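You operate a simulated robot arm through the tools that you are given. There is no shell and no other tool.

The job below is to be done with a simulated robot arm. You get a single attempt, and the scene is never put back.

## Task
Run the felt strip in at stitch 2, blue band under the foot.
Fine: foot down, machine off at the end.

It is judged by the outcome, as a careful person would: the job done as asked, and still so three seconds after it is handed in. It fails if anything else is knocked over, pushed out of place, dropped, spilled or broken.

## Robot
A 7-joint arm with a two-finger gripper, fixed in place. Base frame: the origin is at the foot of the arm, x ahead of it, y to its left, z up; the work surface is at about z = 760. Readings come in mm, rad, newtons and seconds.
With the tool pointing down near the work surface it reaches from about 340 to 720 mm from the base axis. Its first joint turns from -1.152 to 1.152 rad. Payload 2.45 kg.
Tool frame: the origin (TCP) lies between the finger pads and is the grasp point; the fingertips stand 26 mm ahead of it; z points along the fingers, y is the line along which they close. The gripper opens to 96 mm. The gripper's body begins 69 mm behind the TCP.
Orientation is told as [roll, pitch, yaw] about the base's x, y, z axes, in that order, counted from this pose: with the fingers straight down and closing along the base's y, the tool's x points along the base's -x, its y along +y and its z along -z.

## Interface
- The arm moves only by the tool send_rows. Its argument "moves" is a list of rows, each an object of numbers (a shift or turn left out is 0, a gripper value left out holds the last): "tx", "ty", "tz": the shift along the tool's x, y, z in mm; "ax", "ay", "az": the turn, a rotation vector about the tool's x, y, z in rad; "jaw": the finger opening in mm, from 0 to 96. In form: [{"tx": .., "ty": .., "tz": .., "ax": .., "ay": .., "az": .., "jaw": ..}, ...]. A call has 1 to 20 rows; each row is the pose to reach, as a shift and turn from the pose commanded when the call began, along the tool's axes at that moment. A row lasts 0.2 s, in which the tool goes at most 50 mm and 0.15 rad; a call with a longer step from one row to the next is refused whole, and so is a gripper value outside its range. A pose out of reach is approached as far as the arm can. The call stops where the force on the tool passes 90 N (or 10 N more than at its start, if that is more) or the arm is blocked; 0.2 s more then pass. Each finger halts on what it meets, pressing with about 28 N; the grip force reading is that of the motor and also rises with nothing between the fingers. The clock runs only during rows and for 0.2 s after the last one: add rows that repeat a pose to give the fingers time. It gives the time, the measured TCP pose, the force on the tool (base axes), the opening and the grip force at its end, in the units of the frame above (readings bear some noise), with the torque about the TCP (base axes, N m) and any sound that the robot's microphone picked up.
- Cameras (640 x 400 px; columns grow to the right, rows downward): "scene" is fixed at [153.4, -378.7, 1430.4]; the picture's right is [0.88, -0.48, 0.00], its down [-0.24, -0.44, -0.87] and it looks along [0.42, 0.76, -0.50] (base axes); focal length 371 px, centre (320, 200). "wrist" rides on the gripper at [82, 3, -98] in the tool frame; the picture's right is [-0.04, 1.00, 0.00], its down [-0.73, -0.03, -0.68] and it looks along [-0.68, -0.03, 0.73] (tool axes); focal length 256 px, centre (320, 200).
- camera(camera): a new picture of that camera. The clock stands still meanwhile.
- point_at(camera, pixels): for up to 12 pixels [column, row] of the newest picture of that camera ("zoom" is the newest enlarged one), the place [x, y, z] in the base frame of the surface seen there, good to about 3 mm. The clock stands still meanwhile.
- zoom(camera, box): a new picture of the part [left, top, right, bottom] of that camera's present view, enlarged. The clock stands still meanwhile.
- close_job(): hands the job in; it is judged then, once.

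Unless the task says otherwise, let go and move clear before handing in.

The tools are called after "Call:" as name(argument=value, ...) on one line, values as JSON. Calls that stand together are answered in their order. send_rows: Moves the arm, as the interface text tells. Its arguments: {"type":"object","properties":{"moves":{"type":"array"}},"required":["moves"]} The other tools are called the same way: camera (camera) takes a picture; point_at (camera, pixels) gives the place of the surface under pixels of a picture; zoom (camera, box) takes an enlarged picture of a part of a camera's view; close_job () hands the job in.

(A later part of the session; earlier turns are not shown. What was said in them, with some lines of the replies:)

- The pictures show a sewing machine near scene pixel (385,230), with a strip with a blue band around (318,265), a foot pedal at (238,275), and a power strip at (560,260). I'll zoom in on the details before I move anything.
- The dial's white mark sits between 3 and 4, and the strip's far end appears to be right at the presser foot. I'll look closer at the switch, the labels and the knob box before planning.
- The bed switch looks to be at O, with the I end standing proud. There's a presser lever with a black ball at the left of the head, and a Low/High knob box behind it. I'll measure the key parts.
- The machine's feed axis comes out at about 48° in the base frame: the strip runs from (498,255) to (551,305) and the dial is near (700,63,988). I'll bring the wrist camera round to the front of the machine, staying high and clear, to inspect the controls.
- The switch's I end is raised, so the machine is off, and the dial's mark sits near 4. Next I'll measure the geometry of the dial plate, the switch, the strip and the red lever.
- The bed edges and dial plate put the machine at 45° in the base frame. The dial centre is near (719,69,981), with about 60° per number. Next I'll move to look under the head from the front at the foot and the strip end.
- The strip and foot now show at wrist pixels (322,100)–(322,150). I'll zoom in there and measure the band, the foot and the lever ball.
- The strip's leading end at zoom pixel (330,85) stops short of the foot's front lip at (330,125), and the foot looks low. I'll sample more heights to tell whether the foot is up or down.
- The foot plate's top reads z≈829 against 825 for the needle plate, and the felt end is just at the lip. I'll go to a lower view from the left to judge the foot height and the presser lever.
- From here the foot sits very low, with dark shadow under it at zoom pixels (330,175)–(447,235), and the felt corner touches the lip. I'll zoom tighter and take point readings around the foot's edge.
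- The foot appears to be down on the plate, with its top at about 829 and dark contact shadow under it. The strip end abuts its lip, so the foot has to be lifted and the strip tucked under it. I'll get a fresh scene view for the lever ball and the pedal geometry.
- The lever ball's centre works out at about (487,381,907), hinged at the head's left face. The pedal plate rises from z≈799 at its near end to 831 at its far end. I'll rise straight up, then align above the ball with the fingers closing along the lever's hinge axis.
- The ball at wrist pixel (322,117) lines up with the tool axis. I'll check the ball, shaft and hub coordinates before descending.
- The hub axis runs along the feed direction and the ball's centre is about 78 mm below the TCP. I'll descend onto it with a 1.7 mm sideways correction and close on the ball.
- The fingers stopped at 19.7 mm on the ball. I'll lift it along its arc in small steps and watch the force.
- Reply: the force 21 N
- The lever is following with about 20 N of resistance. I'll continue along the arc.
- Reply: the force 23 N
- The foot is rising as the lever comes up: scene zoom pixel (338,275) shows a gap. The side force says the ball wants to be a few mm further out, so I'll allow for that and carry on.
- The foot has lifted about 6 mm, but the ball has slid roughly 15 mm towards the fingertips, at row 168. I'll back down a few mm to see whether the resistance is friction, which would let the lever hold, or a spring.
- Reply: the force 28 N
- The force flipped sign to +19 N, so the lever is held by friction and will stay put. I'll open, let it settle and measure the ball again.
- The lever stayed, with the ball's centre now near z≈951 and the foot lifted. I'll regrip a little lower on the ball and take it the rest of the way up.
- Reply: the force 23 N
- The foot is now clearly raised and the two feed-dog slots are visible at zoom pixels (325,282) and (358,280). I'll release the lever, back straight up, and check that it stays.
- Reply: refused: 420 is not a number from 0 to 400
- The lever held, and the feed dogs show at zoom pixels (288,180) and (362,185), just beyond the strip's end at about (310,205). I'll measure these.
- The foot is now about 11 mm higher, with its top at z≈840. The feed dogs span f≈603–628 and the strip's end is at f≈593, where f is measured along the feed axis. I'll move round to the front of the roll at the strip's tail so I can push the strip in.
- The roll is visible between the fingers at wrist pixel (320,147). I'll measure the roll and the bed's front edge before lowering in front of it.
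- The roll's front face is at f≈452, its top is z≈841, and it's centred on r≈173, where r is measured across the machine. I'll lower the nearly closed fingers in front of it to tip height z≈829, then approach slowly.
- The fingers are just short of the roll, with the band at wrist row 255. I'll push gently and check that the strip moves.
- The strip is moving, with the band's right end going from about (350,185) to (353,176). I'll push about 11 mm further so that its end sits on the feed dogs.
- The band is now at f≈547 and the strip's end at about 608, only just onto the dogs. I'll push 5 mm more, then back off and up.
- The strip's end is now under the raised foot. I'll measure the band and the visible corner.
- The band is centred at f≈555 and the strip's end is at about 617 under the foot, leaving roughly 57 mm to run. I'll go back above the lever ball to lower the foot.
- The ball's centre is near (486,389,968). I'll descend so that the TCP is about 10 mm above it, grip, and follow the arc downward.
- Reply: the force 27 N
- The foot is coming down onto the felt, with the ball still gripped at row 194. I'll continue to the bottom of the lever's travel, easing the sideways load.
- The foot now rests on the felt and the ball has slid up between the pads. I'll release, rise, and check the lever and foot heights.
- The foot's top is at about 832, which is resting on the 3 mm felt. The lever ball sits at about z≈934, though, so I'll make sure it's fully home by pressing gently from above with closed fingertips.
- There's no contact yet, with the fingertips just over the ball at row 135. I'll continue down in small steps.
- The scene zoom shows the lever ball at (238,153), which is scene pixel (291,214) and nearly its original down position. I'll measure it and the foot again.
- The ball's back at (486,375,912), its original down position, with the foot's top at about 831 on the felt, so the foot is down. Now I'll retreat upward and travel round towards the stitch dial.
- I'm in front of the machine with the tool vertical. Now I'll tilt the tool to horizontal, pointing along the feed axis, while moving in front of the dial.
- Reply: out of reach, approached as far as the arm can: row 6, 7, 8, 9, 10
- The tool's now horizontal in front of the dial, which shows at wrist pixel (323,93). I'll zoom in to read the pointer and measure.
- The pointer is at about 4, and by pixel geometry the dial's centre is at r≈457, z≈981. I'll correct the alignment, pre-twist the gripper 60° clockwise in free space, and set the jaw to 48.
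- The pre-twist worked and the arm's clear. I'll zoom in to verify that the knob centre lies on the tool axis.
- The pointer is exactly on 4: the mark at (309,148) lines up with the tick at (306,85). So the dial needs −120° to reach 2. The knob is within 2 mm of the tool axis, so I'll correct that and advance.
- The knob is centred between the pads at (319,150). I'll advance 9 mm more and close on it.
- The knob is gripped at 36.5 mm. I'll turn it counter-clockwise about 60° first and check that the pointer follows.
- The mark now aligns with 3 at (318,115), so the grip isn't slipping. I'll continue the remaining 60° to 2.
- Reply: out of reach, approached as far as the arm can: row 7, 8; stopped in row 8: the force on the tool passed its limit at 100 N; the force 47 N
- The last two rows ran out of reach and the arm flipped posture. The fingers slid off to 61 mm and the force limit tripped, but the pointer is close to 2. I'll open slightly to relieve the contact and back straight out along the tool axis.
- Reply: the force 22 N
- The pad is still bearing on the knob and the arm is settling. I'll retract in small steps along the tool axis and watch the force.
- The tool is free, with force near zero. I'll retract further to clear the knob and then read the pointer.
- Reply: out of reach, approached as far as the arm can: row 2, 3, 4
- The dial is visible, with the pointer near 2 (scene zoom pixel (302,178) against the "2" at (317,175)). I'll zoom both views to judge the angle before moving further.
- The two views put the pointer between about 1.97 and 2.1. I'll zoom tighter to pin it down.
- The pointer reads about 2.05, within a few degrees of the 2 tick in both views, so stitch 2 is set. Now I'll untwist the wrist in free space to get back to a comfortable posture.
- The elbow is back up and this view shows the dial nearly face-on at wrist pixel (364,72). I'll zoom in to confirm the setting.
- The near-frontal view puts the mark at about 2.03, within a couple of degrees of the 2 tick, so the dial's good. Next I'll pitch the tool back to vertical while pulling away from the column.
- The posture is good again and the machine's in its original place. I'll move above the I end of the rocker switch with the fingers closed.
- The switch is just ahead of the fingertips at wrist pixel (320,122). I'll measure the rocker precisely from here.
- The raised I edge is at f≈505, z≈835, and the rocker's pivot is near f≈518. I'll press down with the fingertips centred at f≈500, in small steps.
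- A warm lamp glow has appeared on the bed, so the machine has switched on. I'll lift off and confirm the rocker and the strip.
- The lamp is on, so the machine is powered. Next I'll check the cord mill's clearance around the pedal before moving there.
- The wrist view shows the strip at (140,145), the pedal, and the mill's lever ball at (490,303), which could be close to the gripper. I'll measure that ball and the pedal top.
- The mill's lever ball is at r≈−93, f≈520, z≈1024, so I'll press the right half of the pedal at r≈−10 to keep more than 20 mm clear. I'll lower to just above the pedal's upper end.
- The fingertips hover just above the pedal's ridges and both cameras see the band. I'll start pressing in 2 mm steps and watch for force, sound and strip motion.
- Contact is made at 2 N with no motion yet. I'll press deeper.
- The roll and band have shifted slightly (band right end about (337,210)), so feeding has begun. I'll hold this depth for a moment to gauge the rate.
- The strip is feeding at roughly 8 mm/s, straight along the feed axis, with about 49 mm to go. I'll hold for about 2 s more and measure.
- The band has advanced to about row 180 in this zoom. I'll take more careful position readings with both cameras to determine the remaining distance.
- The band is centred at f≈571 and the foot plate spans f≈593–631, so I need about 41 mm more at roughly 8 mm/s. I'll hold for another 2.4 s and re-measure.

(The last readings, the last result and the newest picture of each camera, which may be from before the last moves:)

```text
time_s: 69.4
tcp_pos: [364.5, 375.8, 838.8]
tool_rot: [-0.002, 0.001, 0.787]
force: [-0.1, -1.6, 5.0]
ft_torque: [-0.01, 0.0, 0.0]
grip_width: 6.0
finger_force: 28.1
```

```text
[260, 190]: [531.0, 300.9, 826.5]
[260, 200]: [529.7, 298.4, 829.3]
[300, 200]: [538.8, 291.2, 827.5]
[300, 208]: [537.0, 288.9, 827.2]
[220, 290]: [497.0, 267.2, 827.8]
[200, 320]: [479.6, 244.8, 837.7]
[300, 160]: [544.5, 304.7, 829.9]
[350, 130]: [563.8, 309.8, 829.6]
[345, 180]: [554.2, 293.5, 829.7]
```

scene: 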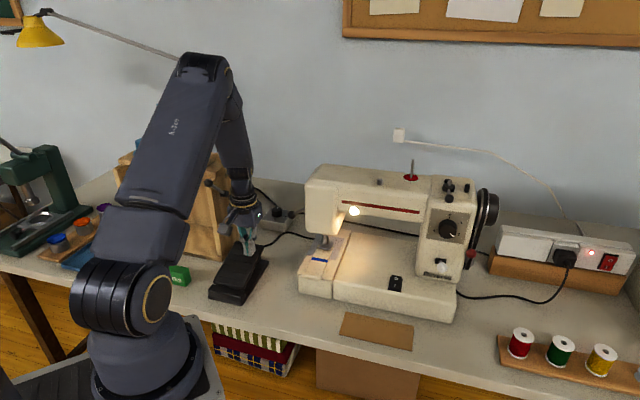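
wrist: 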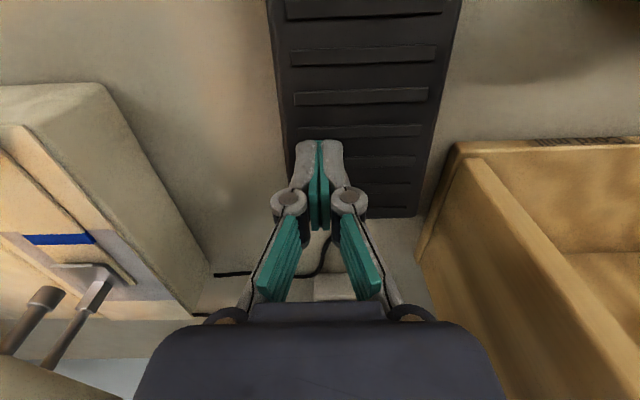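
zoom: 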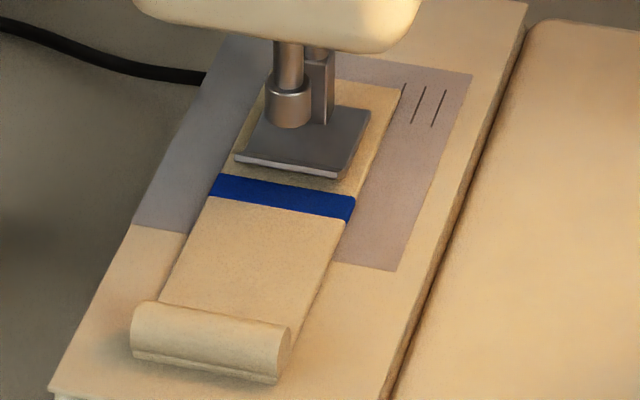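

The band centre is now at f≈587, with about 24 mm to go to the middle of the foot at f≈611. I'll hold about 2.2 s more, then use the roll as the tracker, since the band will be hidden.

Call:
send_rows(moves=[{"tz": 0}, {"tz": 0}, {"tz": 0}, {"tz": 0}, {"tz": 0}, {"tz": 0}, {"tz": 0}, {"tz": 0}, {"tz": 0}, {"tz": 0}])

Call:
zoom(camera="scene", box=[305, 230, 350, 275])

Call:
camera(camera="wrist")

```text
time_s: 71.6
tcp_pos: [364.3, 373.6, 839.7]
tool_rot: [-0.001, 0.0, 0.786]
force: [-1.2, 0.3, 5.2]
ft_torque: [0.05, -0.04, 0.0]
grip_width: 5.9
finger_force: 28.5
```

```text
8.89 times, centred on (328, 252) of scene
```

zoom: 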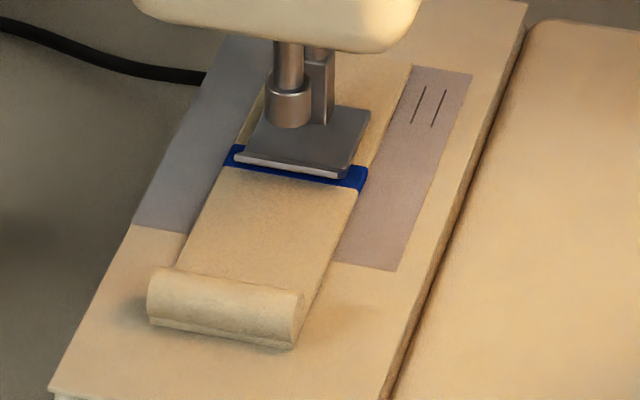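

```text
taken
```

wrist: 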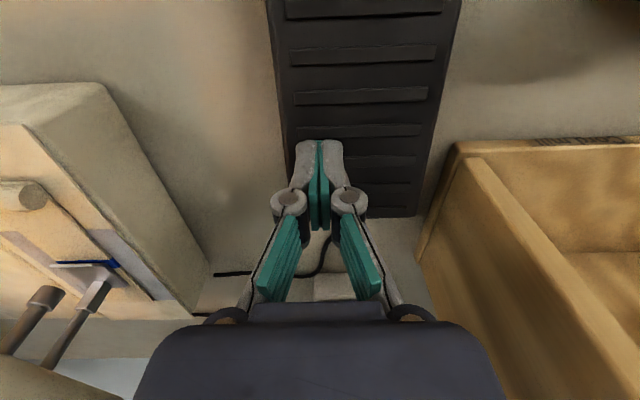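

The band is now about f≈604.5, its ends showing beside the foot at (232,155) and (364,178), with about 6–7 mm left. I'll hold 0.6 s more and then lift off the pedal.

Call:
send_rows(moves=[{"tz": 0}, {"tz": 0}, {"tz": 0}, {"tz": -12}, {"tz": -30}, {"tz": -45}])

Call:
zoom(camera="scene", box=[305, 230, 350, 275])

Call:
zoom(camera="scene", box=[315, 225, 350, 260])

```text
time_s: 73.0
tcp_pos: [364.3, 375.0, 883.5]
tool_rot: [-0.002, 0.0, 0.789]
force: [-0.7, -0.6, 0.1]
ft_torque: [0.01, 0.0, -0.03]
grip_width: 0.0
finger_force: 28.1
```

```text
8.89 times, centred on (328, 252) of scene
```

zoom: 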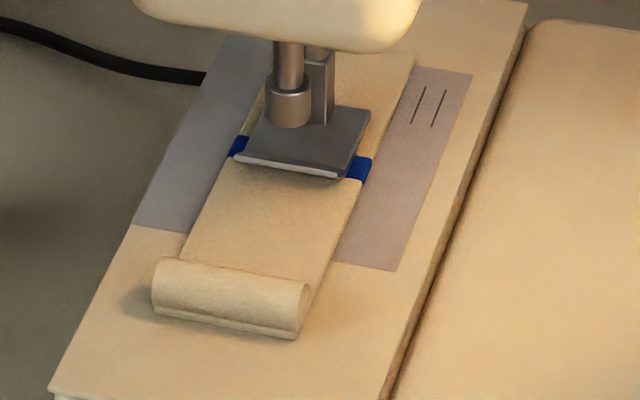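

```text
11.43 times, centred on (332, 242) of scene
```

zoom: 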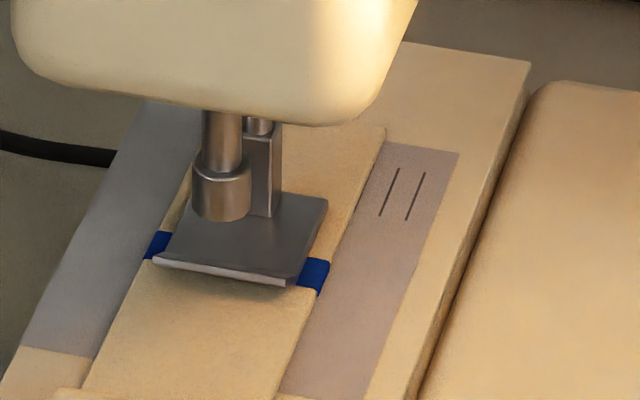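

The band's ends now show on either side of the foot at (160,243) and (315,275). I'll measure their centres against the foot's front and rear edges.

Call:
point_at(camera="zoom", pixels=[[320, 278], [315, 265], [310, 288], [158, 243], [155, 250], [163, 234], [225, 262], [315, 205], [290, 240], [280, 270], [245, 215]])

Call:
camera(camera="wrist")

```text
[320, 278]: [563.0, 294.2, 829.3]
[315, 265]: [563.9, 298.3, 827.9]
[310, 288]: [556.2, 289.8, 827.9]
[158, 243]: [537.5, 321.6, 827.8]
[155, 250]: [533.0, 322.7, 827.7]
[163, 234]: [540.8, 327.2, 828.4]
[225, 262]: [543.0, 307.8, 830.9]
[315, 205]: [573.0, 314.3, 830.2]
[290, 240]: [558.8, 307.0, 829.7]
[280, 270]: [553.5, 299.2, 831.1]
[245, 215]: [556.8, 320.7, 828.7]
```

```text
taken
```

wrist: 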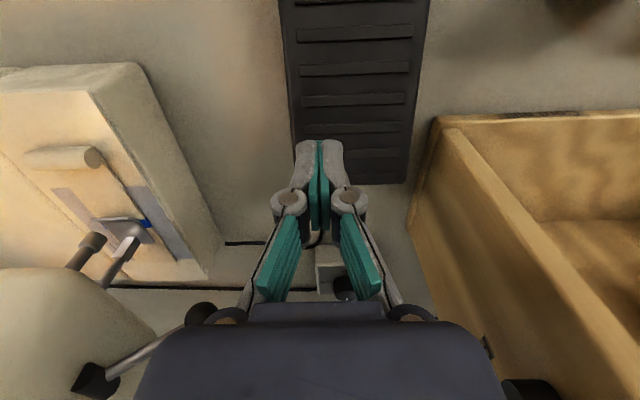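

The band centre is at f≈607, fully behind the foot's lip tip (f≈591) but in the front half of the plate (f≈600–631). A short press of about half a second will bring it nearer the middle.

Call:
send_rows(moves=[{"tz": 30}, {"tz": 45}, {"tz": 45}, {"tz": 45}, {"tz": 33}, {"tz": 15}, {"tz": 0}])

Call:
zoom(camera="scene", box=[315, 225, 350, 260])

Call:
point_at(camera="zoom", pixels=[[325, 265], [320, 255], [318, 275], [165, 232], [162, 240], [168, 225]])

Call:
zoom(camera="scene", box=[305, 230, 350, 275])

```text
time_s: 74.6
tcp_pos: [363.0, 376.9, 882.6]
tool_rot: [-0.002, 0.0, 0.788]
force: [-0.6, 0.5, -0.2]
ft_torque: [0.01, 0.0, 0.03]
grip_width: 0.2
finger_force: 28.0
```

```text
11.43 times, centred on (332, 242) of scene
```

zoom: 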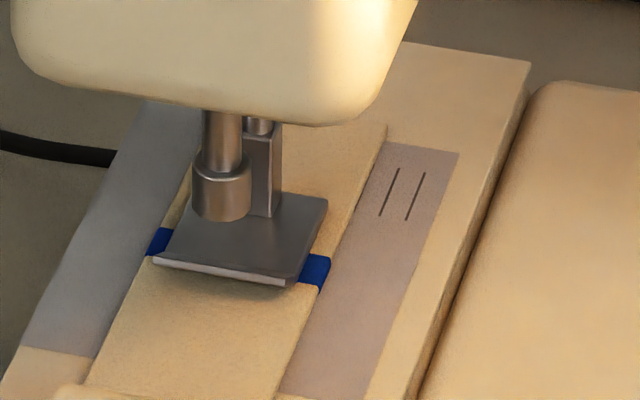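

```text
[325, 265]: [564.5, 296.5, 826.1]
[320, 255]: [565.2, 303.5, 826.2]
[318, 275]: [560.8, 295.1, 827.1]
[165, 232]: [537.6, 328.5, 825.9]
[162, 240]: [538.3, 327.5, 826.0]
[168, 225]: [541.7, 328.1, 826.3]
```

```text
8.89 times, centred on (328, 252) of scene
```

zoom: 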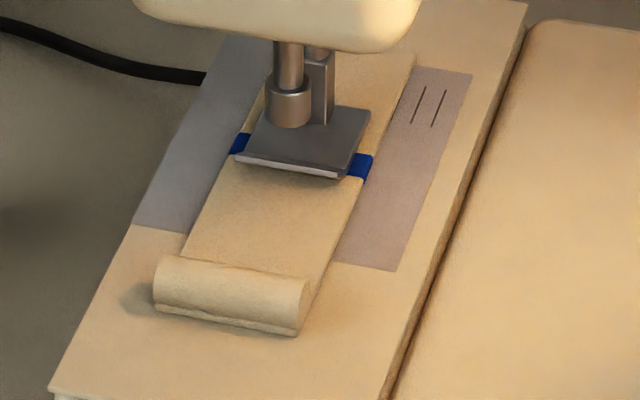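

That added about 2 mm, putting the centre at roughly f≈608–609. I'll give one more slightly longer press for another 3 mm.

Call:
send_rows(moves=[{"tz": 30}, {"tz": 45}, {"tz": 45}, {"tz": 45}, {"tz": 45}, {"tz": 33}, {"tz": 15}, {"tz": 0}])

Call:
zoom(camera="scene", box=[315, 225, 350, 260])

Call:
point_at(camera="zoom", pixels=[[322, 262], [325, 252], [322, 272], [166, 232], [163, 240], [170, 225], [225, 260], [325, 200]])

```text
time_s: 76.4
tcp_pos: [361.8, 376.4, 883.7]
tool_rot: [-0.002, 0.001, 0.789]
force: [0.3, -0.2, -0.1]
ft_torque: [0.02, -0.04, 0.0]
grip_width: 0.1
finger_force: 28.1
```

```text
11.43 times, centred on (332, 242) of scene
```

zoom: 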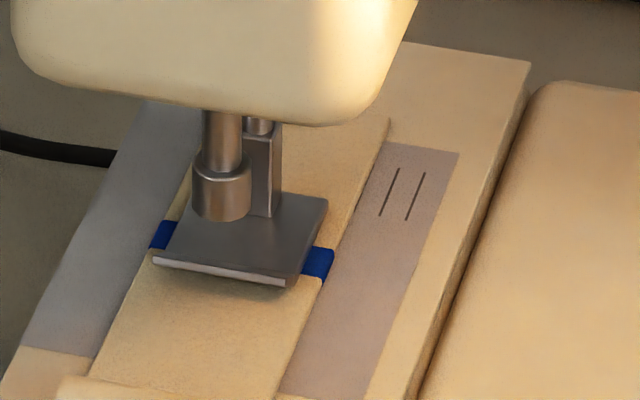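

```text
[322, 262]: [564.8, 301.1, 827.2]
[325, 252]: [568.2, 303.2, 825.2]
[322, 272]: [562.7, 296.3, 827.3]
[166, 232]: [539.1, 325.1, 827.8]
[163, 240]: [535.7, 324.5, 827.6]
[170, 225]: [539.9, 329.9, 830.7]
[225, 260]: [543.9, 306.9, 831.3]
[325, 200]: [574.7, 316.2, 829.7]
```

The band centre is now at f≈611.5, midway under the foot plate (f≈592–631). Now to switch off. First I'll check the clearance under the machine's arm near the O end of the switch.

Call:
camera(camera="scene")

Call:
point_at(camera="scene", pixels=[[400, 222], [400, 227], [400, 215], [375, 218], [415, 230], [396, 279], [395, 284], [394, 288], [422, 250], [354, 211], [396, 275]])

Call:
zoom(camera="scene", box=[330, 190, 450, 310])

```text
taken
```

scene: 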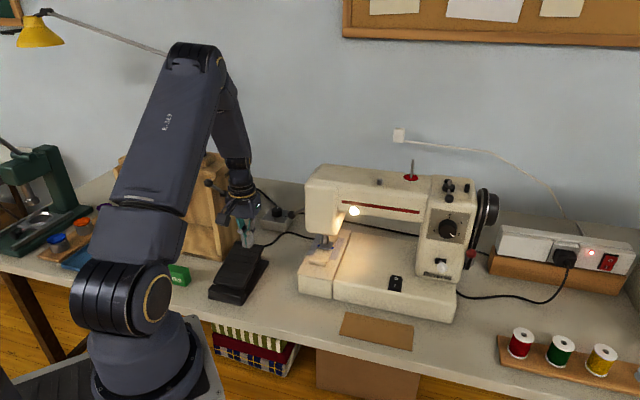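

```text
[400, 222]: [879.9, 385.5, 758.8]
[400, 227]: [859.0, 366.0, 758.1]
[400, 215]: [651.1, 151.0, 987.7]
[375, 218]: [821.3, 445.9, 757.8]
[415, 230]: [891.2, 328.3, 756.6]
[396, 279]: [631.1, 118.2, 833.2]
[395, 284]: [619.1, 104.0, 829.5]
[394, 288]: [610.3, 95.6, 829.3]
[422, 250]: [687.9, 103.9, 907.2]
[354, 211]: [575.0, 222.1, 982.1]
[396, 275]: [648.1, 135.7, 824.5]
```

```text
3.33 times, centred on (390, 250) of scene
```

zoom: 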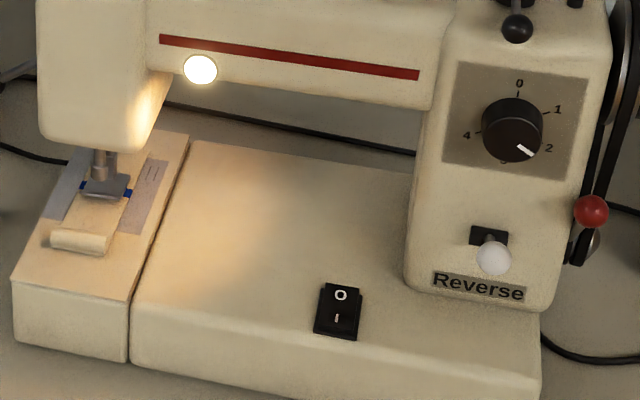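

The machine arm's front lower edge is at f≈567, z≈988, so pressing O vertically could make the wrist touch it. I'll use a 30° lean-back instead. First I'll retrace up and over to the switch area.

Call:
send_rows(moves=[{"tz": -45}, {"tz": -91}, {"tx": 30, "tz": -91}, {"tx": 62, "ty": -20, "tz": -91}, {"tx": 64, "ty": -65, "tz": -91}, {"tx": 64, "ty": -112, "tz": -91}, {"tx": 64, "ty": -160, "tz": -91}, {"tx": 64, "ty": -208, "tz": -91}, {"tx": 64, "ty": -256, "tz": -91}, {"tx": 64, "ty": -303, "tz": -91}, {"tx": 64, "ty": -345, "tz": -91}, {"tx": 64, "ty": -375, "tz": -91}, {"tx": 64, "ty": -375, "tz": -91}])

Call:
camera(camera="wrist")

```text
time_s: 79.2
tcp_pos: [582.4, 65.1, 977.0]
tool_rot: [0.0, 0.0, 0.789]
force: [0.0, -0.3, -0.1]
ft_torque: [0.0, 0.03, -0.03]
grip_width: 0.1
finger_force: 27.5
```

```text
taken
```

wrist: 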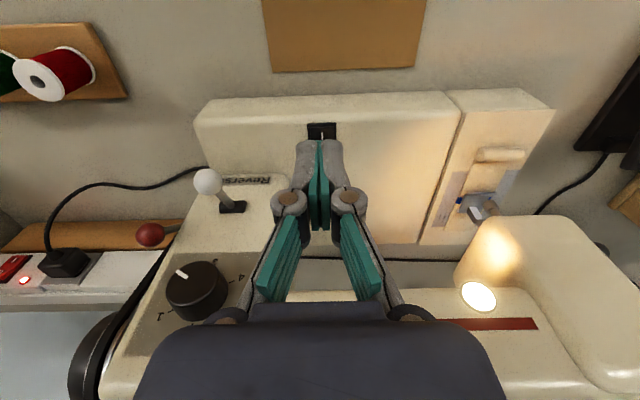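

I'm back in front of the switch. I'll tilt 30° and move to just above the O end.

Call:
send_rows(moves=[{"tx": -15, "ty": 0.5, "tz": 25, "ay": -0.131}, {"tx": -32, "ty": 1, "tz": 50, "ay": -0.262}, {"tx": -50, "ty": 1.3, "tz": 72, "ay": -0.393}, {"tx": -67.6, "ty": 1.3, "tz": 92, "ay": -0.524}, {"tx": -67.6, "ty": 1.3, "tz": 92, "ay": -0.524}])

Call:
camera(camera="wrist")

Call:
zoom(camera="scene", box=[340, 190, 460, 310])

```text
time_s: 80.4
tcp_pos: [630.1, 115.7, 884.7]
tool_rot: [0.0, -0.526, 0.787]
force: [0.1, -0.5, 0.7]
ft_torque: [0.01, -0.02, 0.04]
grip_width: 0.0
finger_force: 27.8
```

```text
taken
```

wrist: 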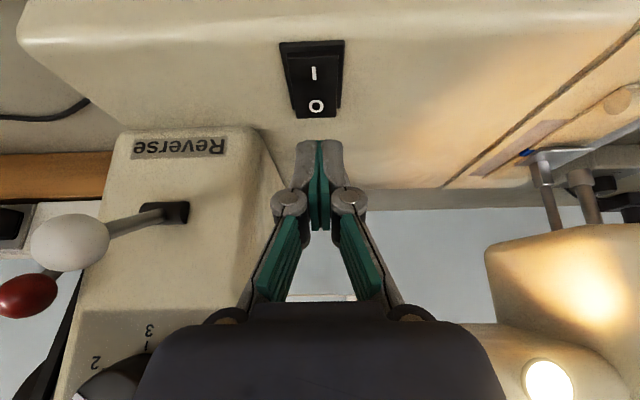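

```text
3.33 times, centred on (400, 250) of scene
```

zoom: 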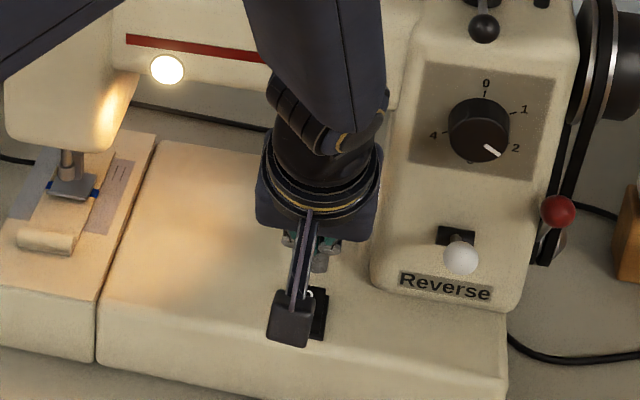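

The switch is clearly visible, with the O at wrist pixel (316,105) and its raised edge at row 115. I'll measure it before pressing.

Call:
point_at(camera="wrist", pixels=[[318, 45], [318, 58], [314, 73], [316, 90], [316, 105], [317, 112], [317, 116], [318, 120], [290, 90], [343, 80]])

Call:
zoom(camera="wrist", box=[270, 30, 370, 150])

```text
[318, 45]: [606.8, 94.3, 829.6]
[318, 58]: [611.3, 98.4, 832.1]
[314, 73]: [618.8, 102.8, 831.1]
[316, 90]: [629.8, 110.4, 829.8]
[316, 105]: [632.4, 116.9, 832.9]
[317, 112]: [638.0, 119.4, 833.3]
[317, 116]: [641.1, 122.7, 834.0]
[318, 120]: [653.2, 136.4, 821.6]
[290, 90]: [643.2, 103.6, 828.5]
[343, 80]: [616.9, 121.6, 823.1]
```

```text
3.33 times, centred on (320, 90) of wrist
```

zoom: 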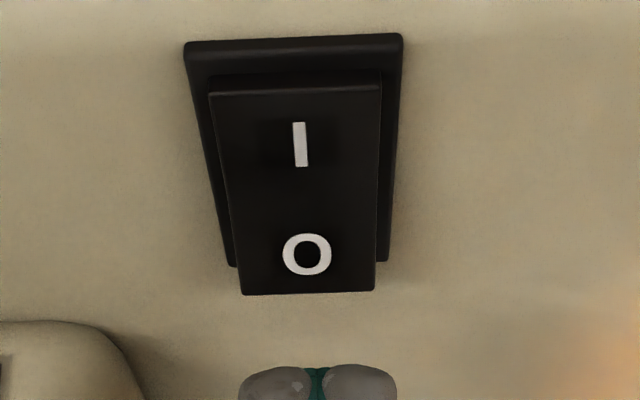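

The raised O edge is at f≈538, z≈834. I'll lower the fingertip edge onto it at f≈533 and press in small steps.

Call:
send_rows(moves=[{"tx": 4.9, "tz": 14.5}, {"tx": 7.4, "tz": 18.8}, {"tx": 8.9, "tz": 21.4}, {"tx": 10.4, "tz": 24}])

Call:
camera(camera="wrist")

Call:
camera(camera="scene")

```text
time_s: 81.4
tcp_pos: [633.3, 118.5, 859.9]
tool_rot: [-0.003, -0.528, 0.789]
force: [-7.1, -2.0, 19.8]
ft_torque: [-0.04, 0.19, 0.0]
grip_width: 5.9
finger_force: 28.8
```

```text
taken
```

wrist: 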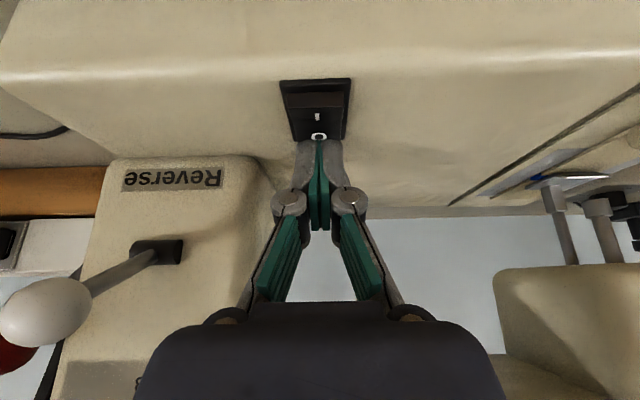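

```text
taken
```

scene: 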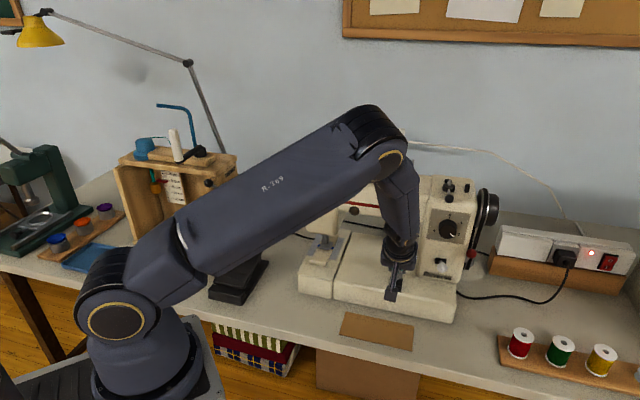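

The lamp glow is gone, so the machine is off. I'll lift off and back away along the way I came.

Call:
send_rows(moves=[{"tx": -5, "tz": -12}, {"tx": -10, "tz": -30}, {"tx": 0, "tz": -65, "ay": 0.131}, {"tx": 8, "tz": -100, "ay": 0.262}, {"tx": 12, "tz": -135, "ay": 0.393}, {"tx": 15, "tz": -165, "ay": 0.524}, {"tx": 15, "tz": -165, "ay": 0.524}])

Call:
camera(camera="wrist")

Call:
camera(camera="scene")

```text
time_s: 83.0
tcp_pos: [566.4, 50.7, 995.5]
tool_rot: [-0.001, 0.002, 0.787]
force: [-0.7, 0.2, 0.2]
ft_torque: [-0.02, -0.02, 0.0]
grip_width: 0.0
finger_force: 28.9
```

```text
taken
```

wrist: 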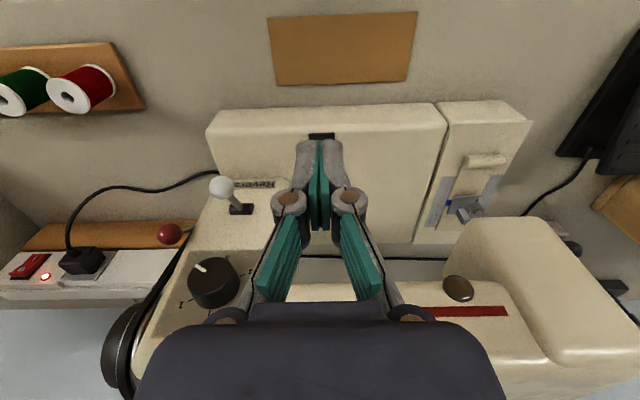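

```text
taken
```

scene: 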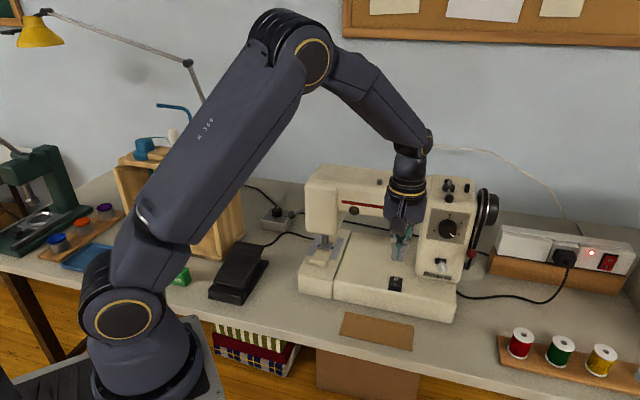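

The lamp's dark now. I'll verify the switch, the strip and foot, the lever and the dial with zooms.

Call:
zoom(camera="scene", box=[315, 225, 350, 260])

Call:
point_at(camera="zoom", pixels=[[322, 262], [163, 235], [325, 252], [322, 272], [260, 240]])

Call:
zoom(camera="scene", box=[375, 262, 420, 300])

Call:
zoom(camera="scene", box=[255, 190, 345, 260])

Call:
zoom(camera="scene", box=[425, 200, 480, 280])

```text
11.43 times, centred on (332, 242) of scene
```

zoom: 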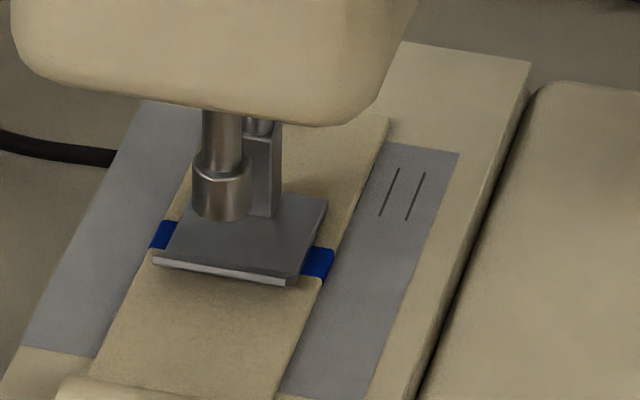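

```text
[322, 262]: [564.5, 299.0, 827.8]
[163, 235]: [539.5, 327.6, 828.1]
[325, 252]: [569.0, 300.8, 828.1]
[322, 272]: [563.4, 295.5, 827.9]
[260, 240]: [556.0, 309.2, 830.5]
```

```text
10.53 times, centred on (398, 281) of scene
```

zoom: 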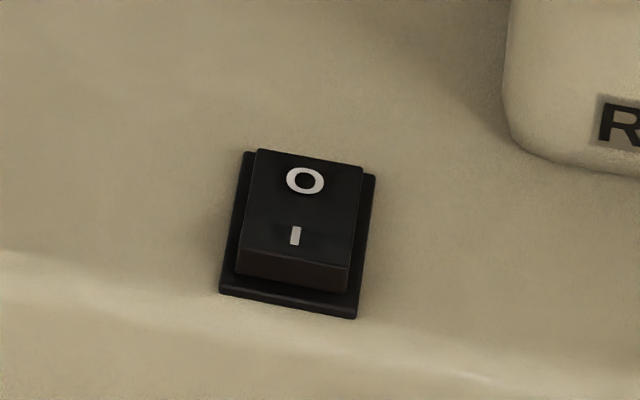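

```text
5.71 times, centred on (300, 225) of scene
```

zoom: 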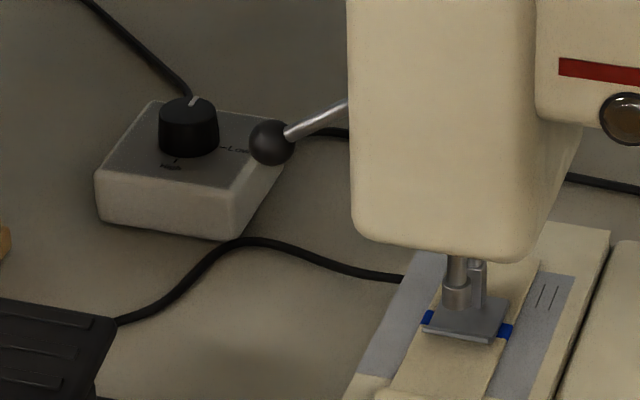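

```text
5.00 times, centred on (452, 240) of scene
```

zoom: 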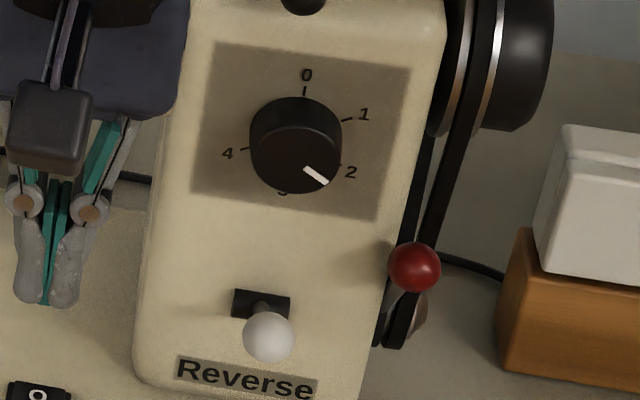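

Everything checks out. The rocker is at O, the lamp is dark, and the foot is down on the felt with the blue band showing on both sides at (165,235) and (320,265). The dial's at 2 and the lever's down. I'll move the arm clear before handing in.

Call:
send_rows(moves=[{"tx": 15, "tz": -40, "jaw": 30}, {"tx": 35, "tz": -80}, {"tx": 60, "tz": -120}, {"tx": 85, "tz": -155}, {"tx": 85, "tz": -155}, {"tx": 85, "tz": -155}])

Call:
camera(camera="scene")

Call:
zoom(camera="scene", box=[290, 180, 500, 330])

```text
time_s: 84.4
tcp_pos: [504.5, -8.8, 1149.2]
tool_rot: [-0.001, 0.001, 0.788]
force: [-0.4, -0.1, 0.9]
ft_torque: [-0.02, -0.03, 0.02]
grip_width: 30.0
finger_force: 0.1
```

```text
taken
```

scene: 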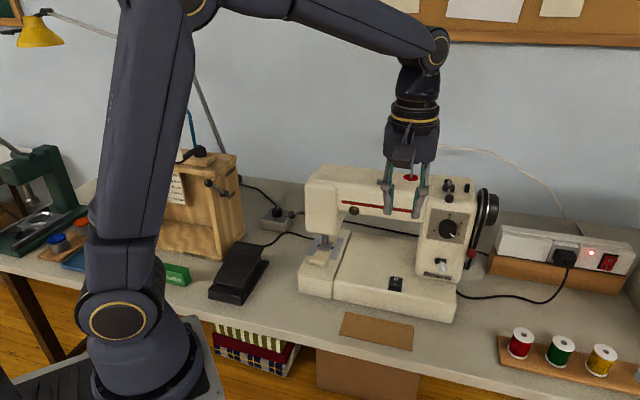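

```text
2.67 times, centred on (395, 255) of scene
```

zoom: 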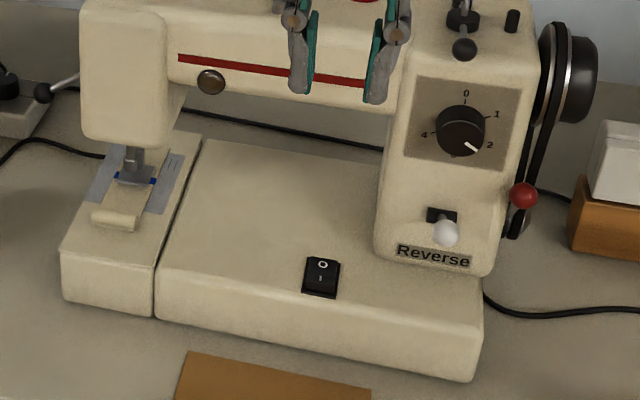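

The arm is clear at z≈1149, and the final picture shows nothing disturbed: the strip is in with the band under the lowered foot, the dial at 2, and the machine off. I'm handing in the job.

Call:
close_job()

```text
The job is handed in.
```

The felt strip is run in at stitch 2. The blue band is about mid-way under the lowered foot, and the machine is switched off at its rocker.

- **Stitch:** I turned the dial from 4 to 2. It reads about 2.03, within a couple of degrees of the mark. During that turn the arm ran out of reach, tripped its force limit, and the fingers slid off the knob. The machine and dial were checked afterwards and neither had shifted.
- **Strip:** The strip's end was stopped against the front lip of the lowered foot. I lifted the foot, pushed the strip in about 25 mm by hand, and lowered the foot again. The machine then fed the remaining 57 mm or so, with two short extra presses of the pedal at the end to centre the band.
- **Finish:** The switch is at O, the machine's lamp is out, and the presser lever is down with the foot resting on the felt. The arm is clear of the machine, and the final picture shows nothing else moved.
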